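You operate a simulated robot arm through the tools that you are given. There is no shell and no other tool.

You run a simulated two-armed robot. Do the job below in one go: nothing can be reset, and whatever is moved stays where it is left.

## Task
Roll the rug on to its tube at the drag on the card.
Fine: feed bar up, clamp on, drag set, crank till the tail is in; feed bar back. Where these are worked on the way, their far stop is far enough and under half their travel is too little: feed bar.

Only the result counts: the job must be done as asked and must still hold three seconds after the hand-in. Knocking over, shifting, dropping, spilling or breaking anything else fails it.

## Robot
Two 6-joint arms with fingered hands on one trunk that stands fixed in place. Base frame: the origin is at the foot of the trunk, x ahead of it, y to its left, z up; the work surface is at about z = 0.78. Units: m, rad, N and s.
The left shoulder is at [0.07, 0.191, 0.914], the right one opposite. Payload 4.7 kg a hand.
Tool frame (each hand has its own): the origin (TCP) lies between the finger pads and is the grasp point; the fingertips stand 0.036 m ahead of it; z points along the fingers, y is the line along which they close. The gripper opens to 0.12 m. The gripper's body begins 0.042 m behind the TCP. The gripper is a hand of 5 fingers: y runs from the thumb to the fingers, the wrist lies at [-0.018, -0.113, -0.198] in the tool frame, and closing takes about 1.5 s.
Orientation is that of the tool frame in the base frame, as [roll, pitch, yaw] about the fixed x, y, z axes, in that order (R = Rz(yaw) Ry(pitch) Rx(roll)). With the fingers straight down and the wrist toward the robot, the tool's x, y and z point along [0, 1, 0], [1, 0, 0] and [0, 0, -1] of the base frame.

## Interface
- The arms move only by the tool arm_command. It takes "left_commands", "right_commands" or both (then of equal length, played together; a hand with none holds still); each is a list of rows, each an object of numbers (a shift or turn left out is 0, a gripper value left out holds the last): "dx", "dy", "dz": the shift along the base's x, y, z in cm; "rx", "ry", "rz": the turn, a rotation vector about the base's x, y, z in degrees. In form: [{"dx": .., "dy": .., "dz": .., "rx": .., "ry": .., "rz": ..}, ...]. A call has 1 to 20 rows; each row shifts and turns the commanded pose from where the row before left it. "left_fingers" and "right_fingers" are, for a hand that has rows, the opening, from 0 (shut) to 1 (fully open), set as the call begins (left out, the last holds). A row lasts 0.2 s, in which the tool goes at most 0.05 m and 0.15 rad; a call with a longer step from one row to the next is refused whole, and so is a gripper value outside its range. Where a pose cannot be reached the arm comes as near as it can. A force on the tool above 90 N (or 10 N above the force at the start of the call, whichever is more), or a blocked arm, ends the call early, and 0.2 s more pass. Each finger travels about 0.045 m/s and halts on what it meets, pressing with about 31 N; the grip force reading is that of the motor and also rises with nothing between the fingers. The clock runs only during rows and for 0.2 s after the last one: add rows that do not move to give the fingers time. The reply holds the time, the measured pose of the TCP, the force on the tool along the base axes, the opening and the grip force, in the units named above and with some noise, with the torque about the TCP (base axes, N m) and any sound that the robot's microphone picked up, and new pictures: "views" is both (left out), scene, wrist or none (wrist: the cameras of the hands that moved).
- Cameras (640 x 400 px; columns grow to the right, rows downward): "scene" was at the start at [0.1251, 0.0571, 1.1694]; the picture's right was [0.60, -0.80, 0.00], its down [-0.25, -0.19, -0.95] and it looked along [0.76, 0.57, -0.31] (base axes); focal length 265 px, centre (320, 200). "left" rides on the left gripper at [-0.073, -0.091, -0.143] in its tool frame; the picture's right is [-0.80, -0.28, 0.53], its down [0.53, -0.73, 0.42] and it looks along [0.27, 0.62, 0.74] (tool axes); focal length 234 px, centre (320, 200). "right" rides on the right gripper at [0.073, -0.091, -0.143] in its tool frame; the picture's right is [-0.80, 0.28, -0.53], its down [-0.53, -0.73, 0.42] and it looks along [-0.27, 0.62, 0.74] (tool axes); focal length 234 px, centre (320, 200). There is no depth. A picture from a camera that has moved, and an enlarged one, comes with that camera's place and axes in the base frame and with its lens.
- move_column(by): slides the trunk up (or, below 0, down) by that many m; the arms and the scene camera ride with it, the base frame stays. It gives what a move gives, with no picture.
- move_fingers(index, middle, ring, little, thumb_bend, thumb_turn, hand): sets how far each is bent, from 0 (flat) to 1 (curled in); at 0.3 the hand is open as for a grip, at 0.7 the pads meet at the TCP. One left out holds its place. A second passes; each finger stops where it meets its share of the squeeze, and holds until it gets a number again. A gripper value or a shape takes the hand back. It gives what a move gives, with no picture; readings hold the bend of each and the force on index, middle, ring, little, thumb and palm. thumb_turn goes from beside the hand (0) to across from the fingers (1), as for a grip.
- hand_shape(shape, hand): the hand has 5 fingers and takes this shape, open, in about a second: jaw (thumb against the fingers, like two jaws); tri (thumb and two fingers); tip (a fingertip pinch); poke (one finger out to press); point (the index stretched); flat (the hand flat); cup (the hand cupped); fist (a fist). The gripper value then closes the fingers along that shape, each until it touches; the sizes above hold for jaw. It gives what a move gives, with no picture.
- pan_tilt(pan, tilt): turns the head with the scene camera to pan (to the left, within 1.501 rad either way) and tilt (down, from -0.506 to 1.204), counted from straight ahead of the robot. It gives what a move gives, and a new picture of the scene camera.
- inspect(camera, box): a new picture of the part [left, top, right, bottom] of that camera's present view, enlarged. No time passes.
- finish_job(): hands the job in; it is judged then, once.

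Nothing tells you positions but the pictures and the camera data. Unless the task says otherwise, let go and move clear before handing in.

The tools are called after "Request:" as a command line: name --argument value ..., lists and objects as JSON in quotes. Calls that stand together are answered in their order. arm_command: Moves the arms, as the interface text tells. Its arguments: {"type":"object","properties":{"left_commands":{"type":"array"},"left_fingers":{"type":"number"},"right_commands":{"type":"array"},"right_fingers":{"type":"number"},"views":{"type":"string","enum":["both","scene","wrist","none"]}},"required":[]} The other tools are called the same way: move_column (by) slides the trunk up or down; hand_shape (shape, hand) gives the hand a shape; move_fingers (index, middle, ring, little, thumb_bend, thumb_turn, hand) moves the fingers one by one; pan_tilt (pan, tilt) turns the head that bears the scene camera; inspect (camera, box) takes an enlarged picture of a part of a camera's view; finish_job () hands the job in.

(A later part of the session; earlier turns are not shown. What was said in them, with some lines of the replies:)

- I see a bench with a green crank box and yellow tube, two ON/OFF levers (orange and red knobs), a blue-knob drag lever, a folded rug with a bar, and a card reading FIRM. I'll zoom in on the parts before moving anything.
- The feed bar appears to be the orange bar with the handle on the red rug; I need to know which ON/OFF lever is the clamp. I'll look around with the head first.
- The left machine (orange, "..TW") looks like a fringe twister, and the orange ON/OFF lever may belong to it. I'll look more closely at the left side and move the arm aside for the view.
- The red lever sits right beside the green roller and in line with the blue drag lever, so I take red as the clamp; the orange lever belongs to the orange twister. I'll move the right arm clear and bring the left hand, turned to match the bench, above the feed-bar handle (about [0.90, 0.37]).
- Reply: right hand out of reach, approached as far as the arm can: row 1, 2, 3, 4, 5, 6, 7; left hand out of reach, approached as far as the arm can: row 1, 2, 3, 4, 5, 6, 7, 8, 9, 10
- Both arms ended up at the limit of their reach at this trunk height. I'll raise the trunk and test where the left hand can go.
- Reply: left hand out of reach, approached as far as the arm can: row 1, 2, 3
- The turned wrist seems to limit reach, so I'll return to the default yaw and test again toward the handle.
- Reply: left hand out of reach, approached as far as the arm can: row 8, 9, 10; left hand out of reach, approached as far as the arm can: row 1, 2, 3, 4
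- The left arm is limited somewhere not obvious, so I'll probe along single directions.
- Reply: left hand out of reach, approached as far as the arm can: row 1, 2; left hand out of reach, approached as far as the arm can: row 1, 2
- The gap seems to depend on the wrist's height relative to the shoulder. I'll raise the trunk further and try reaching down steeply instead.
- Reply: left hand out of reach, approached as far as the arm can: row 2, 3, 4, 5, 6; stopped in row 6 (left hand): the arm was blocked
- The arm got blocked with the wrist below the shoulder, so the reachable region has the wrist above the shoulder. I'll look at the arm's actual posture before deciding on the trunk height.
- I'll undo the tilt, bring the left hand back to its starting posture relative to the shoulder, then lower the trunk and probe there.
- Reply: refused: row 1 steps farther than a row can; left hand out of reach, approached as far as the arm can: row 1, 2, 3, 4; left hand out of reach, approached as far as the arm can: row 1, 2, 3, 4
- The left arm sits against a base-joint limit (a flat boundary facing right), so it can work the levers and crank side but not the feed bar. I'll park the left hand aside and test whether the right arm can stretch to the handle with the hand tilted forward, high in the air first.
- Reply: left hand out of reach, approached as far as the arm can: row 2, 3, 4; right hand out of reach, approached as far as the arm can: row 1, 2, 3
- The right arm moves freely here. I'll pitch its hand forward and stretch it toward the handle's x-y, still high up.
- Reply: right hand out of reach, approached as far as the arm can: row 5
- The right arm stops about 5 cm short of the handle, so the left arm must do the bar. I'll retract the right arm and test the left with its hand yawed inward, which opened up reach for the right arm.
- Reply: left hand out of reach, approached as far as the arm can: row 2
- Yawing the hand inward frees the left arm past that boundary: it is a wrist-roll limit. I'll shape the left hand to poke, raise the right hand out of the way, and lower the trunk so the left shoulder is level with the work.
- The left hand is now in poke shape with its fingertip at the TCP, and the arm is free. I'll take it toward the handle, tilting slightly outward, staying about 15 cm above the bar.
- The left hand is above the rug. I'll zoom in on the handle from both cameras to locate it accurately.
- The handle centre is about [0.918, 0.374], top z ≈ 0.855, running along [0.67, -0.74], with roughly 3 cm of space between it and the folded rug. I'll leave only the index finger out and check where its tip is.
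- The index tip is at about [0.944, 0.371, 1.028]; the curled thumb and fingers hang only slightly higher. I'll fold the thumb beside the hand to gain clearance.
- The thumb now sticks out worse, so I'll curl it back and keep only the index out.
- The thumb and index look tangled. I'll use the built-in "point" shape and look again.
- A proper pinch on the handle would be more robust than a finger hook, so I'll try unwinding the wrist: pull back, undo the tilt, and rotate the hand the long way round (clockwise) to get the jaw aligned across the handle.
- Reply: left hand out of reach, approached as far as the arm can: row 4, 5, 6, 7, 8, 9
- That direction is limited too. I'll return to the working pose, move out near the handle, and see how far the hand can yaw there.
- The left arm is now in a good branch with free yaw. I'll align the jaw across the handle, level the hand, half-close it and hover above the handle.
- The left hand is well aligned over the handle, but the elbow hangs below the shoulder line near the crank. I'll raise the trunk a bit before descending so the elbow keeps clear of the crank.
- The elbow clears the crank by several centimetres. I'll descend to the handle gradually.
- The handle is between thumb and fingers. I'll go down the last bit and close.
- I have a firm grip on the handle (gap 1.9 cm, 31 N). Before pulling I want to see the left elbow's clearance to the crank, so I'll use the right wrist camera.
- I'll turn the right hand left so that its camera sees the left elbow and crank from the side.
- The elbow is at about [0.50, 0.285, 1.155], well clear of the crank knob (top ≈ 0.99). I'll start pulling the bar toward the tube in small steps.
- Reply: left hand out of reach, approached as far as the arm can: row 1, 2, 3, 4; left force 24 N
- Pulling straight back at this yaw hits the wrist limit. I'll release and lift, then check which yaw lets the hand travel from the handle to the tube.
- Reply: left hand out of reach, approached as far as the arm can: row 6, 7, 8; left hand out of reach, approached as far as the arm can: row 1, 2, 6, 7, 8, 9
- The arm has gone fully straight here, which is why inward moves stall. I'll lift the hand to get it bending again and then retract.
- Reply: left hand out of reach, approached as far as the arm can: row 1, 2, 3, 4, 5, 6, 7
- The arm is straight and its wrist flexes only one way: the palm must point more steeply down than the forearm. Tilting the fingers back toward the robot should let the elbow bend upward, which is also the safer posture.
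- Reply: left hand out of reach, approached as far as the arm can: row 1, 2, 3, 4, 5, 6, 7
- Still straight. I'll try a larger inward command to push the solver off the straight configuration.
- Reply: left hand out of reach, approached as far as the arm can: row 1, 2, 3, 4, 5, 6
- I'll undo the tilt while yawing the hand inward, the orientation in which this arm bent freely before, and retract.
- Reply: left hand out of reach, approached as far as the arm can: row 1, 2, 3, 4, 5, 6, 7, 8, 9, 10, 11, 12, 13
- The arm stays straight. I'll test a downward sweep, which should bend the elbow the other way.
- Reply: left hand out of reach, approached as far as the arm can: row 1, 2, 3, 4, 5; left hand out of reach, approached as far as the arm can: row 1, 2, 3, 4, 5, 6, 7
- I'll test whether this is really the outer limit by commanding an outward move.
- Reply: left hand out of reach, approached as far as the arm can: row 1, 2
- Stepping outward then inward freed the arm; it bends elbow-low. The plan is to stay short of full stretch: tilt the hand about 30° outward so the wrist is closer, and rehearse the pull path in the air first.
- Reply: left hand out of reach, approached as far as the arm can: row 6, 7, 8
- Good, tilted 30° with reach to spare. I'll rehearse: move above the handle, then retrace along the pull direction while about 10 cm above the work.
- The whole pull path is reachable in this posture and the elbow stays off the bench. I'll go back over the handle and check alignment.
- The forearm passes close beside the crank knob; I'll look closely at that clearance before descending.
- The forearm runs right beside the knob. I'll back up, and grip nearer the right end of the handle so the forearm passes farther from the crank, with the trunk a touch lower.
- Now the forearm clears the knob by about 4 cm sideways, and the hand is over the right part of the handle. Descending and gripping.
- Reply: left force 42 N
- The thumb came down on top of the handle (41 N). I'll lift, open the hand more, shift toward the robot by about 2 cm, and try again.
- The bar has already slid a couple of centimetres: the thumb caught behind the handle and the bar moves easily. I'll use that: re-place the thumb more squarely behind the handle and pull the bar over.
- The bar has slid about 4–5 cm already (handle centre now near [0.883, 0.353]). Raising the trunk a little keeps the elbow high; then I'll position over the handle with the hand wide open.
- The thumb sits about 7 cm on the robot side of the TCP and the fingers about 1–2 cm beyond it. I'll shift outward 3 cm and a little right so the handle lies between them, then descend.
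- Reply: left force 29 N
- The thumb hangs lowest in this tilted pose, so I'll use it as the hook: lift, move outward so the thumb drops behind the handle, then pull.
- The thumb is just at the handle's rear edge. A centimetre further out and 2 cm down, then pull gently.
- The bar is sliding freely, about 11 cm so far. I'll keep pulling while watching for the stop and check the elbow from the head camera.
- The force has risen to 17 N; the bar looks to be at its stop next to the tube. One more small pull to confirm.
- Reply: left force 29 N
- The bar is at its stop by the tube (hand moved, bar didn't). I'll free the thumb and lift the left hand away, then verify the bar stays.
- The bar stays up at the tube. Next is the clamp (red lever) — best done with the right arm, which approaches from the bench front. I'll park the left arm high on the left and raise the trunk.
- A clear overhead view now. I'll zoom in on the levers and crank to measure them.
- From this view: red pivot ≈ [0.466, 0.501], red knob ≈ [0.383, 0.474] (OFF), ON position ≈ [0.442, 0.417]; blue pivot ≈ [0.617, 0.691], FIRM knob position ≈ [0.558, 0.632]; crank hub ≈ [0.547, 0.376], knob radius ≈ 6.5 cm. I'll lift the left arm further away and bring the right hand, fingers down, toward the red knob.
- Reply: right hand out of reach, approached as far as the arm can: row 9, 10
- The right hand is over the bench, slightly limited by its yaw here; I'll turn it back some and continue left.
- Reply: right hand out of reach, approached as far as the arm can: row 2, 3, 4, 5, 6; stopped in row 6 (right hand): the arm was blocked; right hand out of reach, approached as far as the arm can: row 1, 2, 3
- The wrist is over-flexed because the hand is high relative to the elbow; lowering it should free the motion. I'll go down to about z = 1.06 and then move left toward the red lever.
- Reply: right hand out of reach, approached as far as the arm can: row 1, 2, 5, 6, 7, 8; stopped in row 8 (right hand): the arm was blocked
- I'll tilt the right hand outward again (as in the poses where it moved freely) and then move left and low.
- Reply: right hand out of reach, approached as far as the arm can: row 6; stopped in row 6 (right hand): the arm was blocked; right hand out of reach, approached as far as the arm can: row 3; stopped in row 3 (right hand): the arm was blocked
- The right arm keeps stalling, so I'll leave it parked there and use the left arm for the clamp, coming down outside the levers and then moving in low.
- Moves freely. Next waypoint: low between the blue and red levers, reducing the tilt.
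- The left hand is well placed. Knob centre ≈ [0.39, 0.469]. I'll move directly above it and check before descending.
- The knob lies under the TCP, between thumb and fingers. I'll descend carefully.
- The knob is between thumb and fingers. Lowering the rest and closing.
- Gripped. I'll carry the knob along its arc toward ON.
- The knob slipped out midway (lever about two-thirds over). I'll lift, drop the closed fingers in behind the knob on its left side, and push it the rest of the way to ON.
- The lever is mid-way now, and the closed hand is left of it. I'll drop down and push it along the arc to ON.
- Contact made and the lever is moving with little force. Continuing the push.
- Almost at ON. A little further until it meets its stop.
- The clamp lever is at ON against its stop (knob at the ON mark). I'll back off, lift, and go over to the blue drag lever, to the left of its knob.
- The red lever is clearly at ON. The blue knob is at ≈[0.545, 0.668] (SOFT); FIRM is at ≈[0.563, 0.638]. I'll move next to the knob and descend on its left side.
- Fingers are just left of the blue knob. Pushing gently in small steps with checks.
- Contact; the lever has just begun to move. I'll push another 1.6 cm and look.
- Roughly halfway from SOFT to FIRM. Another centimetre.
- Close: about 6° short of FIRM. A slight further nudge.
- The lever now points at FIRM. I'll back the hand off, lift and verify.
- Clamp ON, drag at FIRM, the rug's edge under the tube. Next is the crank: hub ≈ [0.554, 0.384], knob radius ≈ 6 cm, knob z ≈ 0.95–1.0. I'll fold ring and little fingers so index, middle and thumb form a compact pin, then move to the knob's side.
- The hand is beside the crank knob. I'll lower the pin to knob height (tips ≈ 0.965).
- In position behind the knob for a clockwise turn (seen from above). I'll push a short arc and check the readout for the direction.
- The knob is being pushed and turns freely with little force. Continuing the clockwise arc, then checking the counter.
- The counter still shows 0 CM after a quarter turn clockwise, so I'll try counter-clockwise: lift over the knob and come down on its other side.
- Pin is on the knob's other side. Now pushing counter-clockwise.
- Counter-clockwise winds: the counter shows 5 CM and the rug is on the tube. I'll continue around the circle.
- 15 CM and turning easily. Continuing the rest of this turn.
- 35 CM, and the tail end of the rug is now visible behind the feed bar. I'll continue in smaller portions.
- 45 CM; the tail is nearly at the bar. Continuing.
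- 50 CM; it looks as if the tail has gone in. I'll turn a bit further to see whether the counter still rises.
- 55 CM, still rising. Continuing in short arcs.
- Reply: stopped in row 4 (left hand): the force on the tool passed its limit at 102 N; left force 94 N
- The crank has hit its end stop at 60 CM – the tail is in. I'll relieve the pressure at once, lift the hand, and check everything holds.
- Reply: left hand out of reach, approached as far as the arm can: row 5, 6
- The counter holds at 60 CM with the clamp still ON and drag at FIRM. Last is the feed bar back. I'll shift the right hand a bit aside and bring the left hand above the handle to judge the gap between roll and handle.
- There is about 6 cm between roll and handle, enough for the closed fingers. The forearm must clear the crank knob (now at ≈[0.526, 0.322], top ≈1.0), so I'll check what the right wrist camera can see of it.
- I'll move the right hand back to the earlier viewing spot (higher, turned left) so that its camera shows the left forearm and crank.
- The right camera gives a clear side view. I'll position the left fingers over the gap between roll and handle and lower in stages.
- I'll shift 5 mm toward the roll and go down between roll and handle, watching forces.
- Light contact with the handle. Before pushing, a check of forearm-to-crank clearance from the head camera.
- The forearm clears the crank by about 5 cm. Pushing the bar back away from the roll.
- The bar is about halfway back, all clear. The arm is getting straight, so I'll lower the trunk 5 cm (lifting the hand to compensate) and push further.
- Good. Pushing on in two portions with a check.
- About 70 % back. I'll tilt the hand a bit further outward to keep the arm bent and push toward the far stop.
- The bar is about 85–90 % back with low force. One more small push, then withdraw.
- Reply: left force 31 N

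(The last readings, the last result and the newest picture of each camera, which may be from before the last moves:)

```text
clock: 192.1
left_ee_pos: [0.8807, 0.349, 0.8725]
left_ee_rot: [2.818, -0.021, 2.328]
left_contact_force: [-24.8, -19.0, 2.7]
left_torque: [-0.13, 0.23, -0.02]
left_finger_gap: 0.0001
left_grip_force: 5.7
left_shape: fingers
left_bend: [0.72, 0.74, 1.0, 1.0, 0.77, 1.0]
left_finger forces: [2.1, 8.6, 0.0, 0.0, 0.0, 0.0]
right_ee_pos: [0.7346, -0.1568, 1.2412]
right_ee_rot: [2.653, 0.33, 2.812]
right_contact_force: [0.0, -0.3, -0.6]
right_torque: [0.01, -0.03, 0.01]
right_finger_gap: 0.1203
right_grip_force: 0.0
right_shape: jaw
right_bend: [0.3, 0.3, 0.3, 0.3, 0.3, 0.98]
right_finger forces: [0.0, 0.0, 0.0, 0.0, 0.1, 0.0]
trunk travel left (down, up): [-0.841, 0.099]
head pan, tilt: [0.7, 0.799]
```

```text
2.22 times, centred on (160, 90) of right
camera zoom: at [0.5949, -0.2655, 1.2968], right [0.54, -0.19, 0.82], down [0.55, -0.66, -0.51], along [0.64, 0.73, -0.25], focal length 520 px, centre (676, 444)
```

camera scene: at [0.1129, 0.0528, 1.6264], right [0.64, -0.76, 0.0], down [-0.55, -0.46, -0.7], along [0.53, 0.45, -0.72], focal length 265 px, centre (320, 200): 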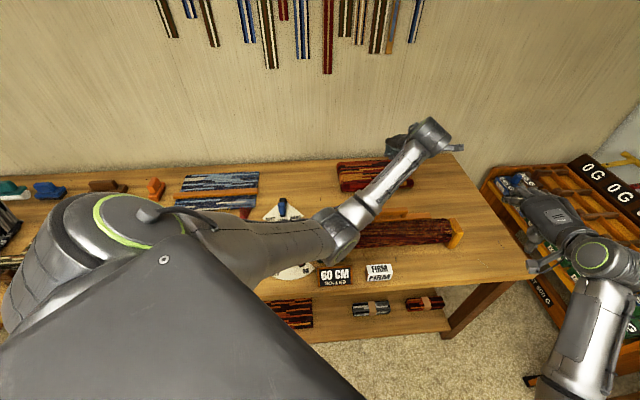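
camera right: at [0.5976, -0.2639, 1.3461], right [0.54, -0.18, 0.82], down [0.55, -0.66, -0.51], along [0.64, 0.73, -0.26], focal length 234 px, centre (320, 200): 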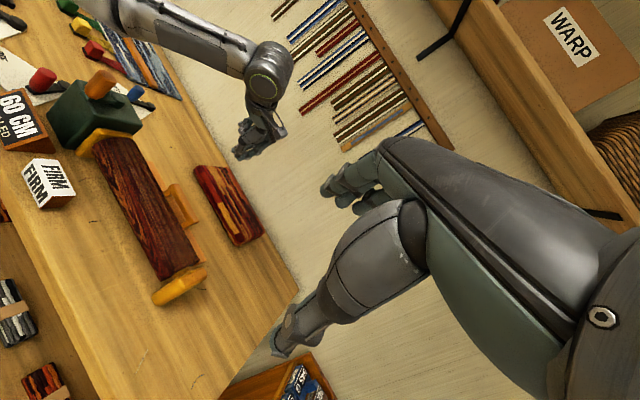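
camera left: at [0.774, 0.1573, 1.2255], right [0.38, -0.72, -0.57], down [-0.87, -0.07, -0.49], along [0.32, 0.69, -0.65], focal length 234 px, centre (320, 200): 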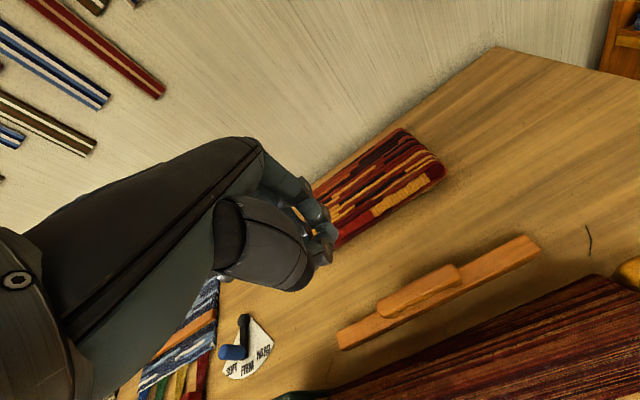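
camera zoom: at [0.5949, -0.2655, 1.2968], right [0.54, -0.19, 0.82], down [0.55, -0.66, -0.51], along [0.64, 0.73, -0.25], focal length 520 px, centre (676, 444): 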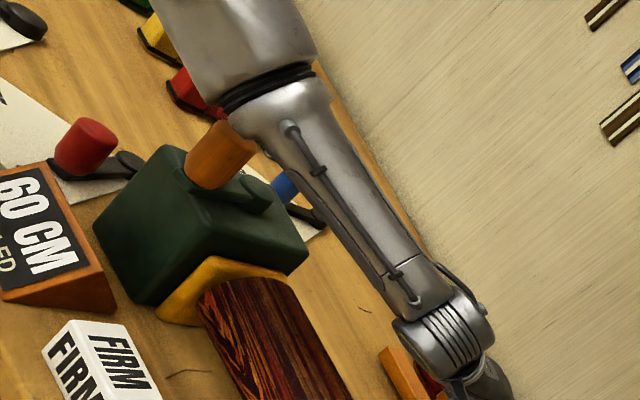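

The force rose to about 31 N: the bar is at its far stop. I'll back off, lift clear and verify the final state.

Request:
arm_command --left_commands '[{"dx": -0.7, "dy": -0.7}, {"dx": -0.3, "dy": -0.3, "dz": 2}, {"dz": 3}, {"dz": 4}, {"dz": 4}, {"dz": 4}, {"dz": 4}]' --views "none"

Request:
inspect --camera "scene" --box '[230, 130, 490, 300]'

Request:
inspect --camera "right" --box '[0, 0, 320, 280]'

```text
clock: 193.7
left_ee_pos: [0.8753, 0.3444, 1.084]
left_ee_rot: [2.816, -0.022, 2.326]
left_contact_force: [0.3, -0.2, -0.4]
left_torque: [-0.03, -0.03, 0.02]
left_finger_gap: 0.0003
left_grip_force: 0.1
left_shape: fingers
left_bend: [0.72, 0.74, 1.0, 1.0, 0.77, 1.0]
left_finger forces: [0.1, 0.0, 0.1, 0.1, 0.0, 0.0]
right_ee_pos: [0.7368, -0.1547, 1.2397]
right_ee_rot: [2.654, 0.329, 2.814]
right_contact_force: [-0.2, 0.1, 0.2]
right_torque: [-0.01, 0.03, -0.02]
right_finger_gap: 0.1199
right_grip_force: 0.0
right_shape: jaw
right_bend: [0.3, 0.3, 0.3, 0.3, 0.3, 0.98]
right_finger forces: [0.0, 0.0, 0.0, 0.0, 0.1, 0.1]
trunk travel left (down, up): [-0.841, 0.099]
head pan, tilt: [0.7, 0.799]
```

```text
2.35 times, centred on (360, 215) of scene
camera zoom: at [0.1124, 0.0521, 1.5764], right [0.64, -0.76, 0.0], down [-0.55, -0.46, -0.7], along [0.53, 0.45, -0.72], focal length 623 px, centre (226, 165)
```

zoom: 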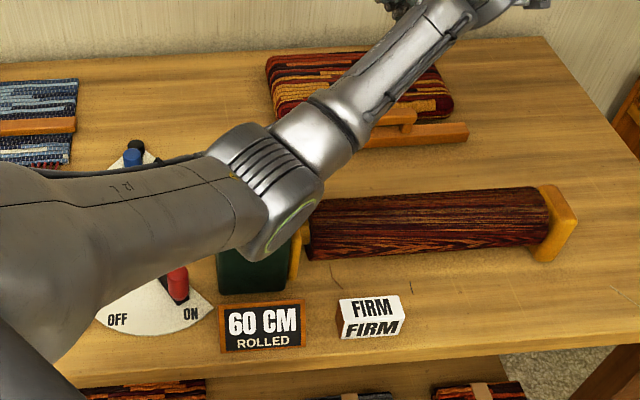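

```text
1.43 times, centred on (160, 140) of right
camera zoom: at [0.5983, -0.2634, 1.2955], right [0.54, -0.18, 0.82], down [0.55, -0.66, -0.51], along [0.64, 0.73, -0.26], focal length 334 px, centre (549, 286)
```

zoom: 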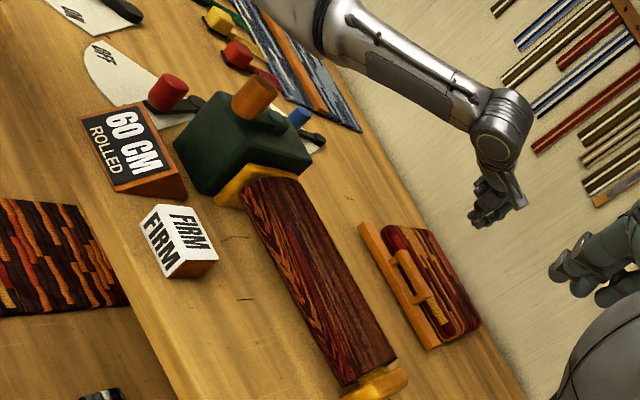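

The bar is back by the folded rug, 60 CM rolled, clamp ON. I'll raise the trunk so that the arms are well clear, and take a last look at the drag lever and the rest.

Request:
move_column --by 0.09

Request:
arm_command --left_commands '[{"dz": 4}, {"dz": 4}, {"dz": 4}, {"dz": 3}, {}]' --views "none"

Request:
pan_tilt --pan 0.75 --tilt 0.75

Request:
inspect --camera "scene" --box '[160, 140, 480, 330]'

Request:
inspect --camera "right" --box '[0, 0, 320, 280]'

```text
clock: 194.9
left_ee_pos: [0.875, 0.3438, 1.1737]
left_ee_rot: [2.817, -0.021, 2.326]
left_contact_force: [-0.5, -0.4, -0.7]
left_torque: [0.0, 0.0, 0.02]
left_finger_gap: 0.0001
left_grip_force: 0.0
left_shape: fingers
left_bend: [0.72, 0.74, 1.0, 1.0, 0.77, 1.0]
left_finger forces: [0.1, 0.0, 0.0, 0.0, 0.1, 0.1]
right_ee_pos: [0.7383, -0.1538, 1.3279]
right_ee_rot: [2.656, 0.327, 2.813]
right_contact_force: [0.8, -0.5, -0.5]
right_torque: [0.05, -0.02, -0.03]
right_finger_gap: 0.1197
right_grip_force: 0.1
right_shape: jaw
right_bend: [0.3, 0.3, 0.3, 0.3, 0.3, 0.98]
right_finger forces: [0.0, 0.0, 0.1, 0.1, 0.1, 0.1]
trunk travel left (down, up): [-0.931, 0.009]
head pan, tilt: [0.7, 0.799]
```

```text
clock: 196.2
left_ee_pos: [0.8741, 0.3445, 1.3272]
left_ee_rot: [2.817, -0.02, 2.326]
left_contact_force: [0.6, -0.7, 0.1]
left_torque: [0.01, 0.01, -0.02]
left_finger_gap: 0.0002
left_grip_force: 0.1
left_shape: fingers
left_bend: [0.72, 0.74, 1.0, 1.0, 0.77, 1.0]
left_finger forces: [0.0, 0.0, 0.1, 0.0, 0.0, 0.1]
right_ee_pos: [0.7385, -0.1531, 1.3292]
right_ee_rot: [2.653, 0.33, 2.811]
right_contact_force: [-0.8, -0.1, 0.0]
right_torque: [0.0, 0.01, 0.01]
right_finger_gap: 0.1201
right_grip_force: 0.1
right_shape: jaw
right_bend: [0.3, 0.3, 0.3, 0.3, 0.3, 0.98]
right_finger forces: [0.0, 0.0, 0.0, 0.0, 0.0, 0.0]
trunk travel left (down, up): [-0.931, 0.009]
head pan, tilt: [0.7, 0.799]
```

```text
clock: 196.8
left_ee_pos: [0.8736, 0.3429, 1.3271]
left_ee_rot: [2.817, -0.021, 2.326]
left_contact_force: [-0.4, -0.2, 1.1]
left_torque: [-0.02, 0.03, -0.02]
left_finger_gap: 0.0
left_grip_force: 0.1
left_shape: fingers
left_bend: [0.72, 0.74, 1.0, 1.0, 0.77, 1.0]
left_finger forces: [0.0, 0.0, 0.1, 0.1, 0.0, 0.0]
right_ee_pos: [0.7376, -0.1545, 1.3293]
right_ee_rot: [2.654, 0.327, 2.813]
right_contact_force: [-0.8, -0.4, -0.2]
right_torque: [0.01, 0.0, 0.05]
right_finger_gap: 0.12
right_grip_force: 0.2
right_shape: jaw
right_bend: [0.3, 0.3, 0.3, 0.3, 0.3, 0.98]
right_finger forces: [0.0, 0.0, 0.1, 0.1, 0.1, 0.0]
trunk travel left (down, up): [-0.931, 0.009]
head pan, tilt: [0.75, 0.75]
camera scene: at [0.1118, 0.0571, 1.6704], right [0.68, -0.73, 0.0], down [-0.5, -0.47, -0.73], along [0.53, 0.5, -0.68], focal length 265 px, centre (320, 200)
```

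scene: 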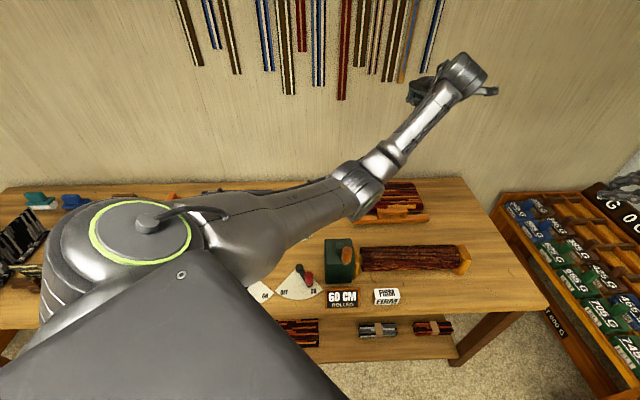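

```text
2.00 times, centred on (320, 235) of scene
camera zoom: at [0.1118, 0.0571, 1.6704], right [0.68, -0.73, 0.0], down [-0.5, -0.47, -0.73], along [0.53, 0.5, -0.68], focal length 529 px, centre (320, 130)
```

zoom: 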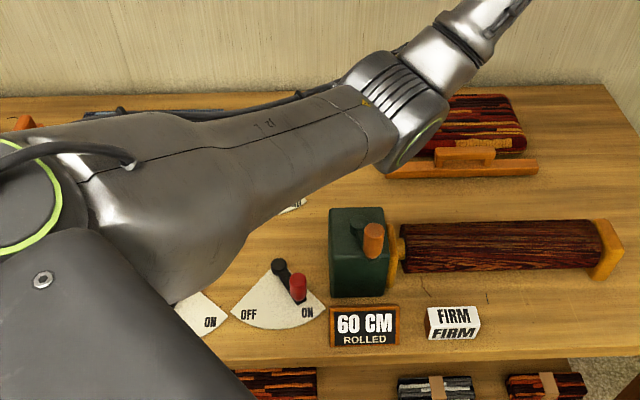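

```text
1.43 times, centred on (160, 140) of right
camera zoom: at [0.5987, -0.2631, 1.3855], right [0.54, -0.18, 0.82], down [0.55, -0.66, -0.51], along [0.64, 0.73, -0.26], focal length 334 px, centre (549, 286)
```

zoom: 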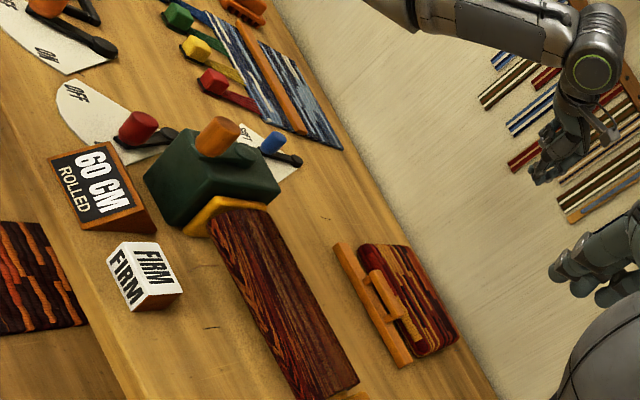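

Everything is as asked: the feed bar is back at its far stop, the clamp is ON, the drag is at FIRM, and 60 CM is rolled with the tail in. Both hands are clear and nothing else has been moved, so I'm handing in.

Request:
finish_job

```text
The job is handed in.
```

The rug is rolled on to its tube and I've handed the job in. The result of the judging hasn't come back.

| Step | State at hand-in |
|---|---|
| Feed bar | Pulled up to its stop by the tube for the roll, then pushed back to its far stop |
| Clamp (red lever) | ON, against its stop |
| Drag (blue lever) | FIRM, as on the card |
| Crank | Turned counter-clockwise to its end stop; the counter reads 60 CM and the tail is in |

- **Which lever is the clamp:** neither ON/OFF lever is labelled. I took the red one because it sits beside the roller, in line with the drag lever. I left the orange one alone because it looks like part of the twister.
- **Wrong-way start:** I first turned the crank about a quarter turn clockwise. The counter stayed at 0, so I reversed.
- **End stop:** the crank met its end stop with about 102 N on the hand, and I backed off straight away.
- **Feed bar, early on:** it took several tries to catch the handle, and the bar was dragged a few centimetres before the full pull.

I saw nothing else knocked over or shifted, and both hands were clear of the bench. The arm partly hid the blue lever in my last look. It showed FIRM when I was pushing the bar back, and nothing touched it after I set it.
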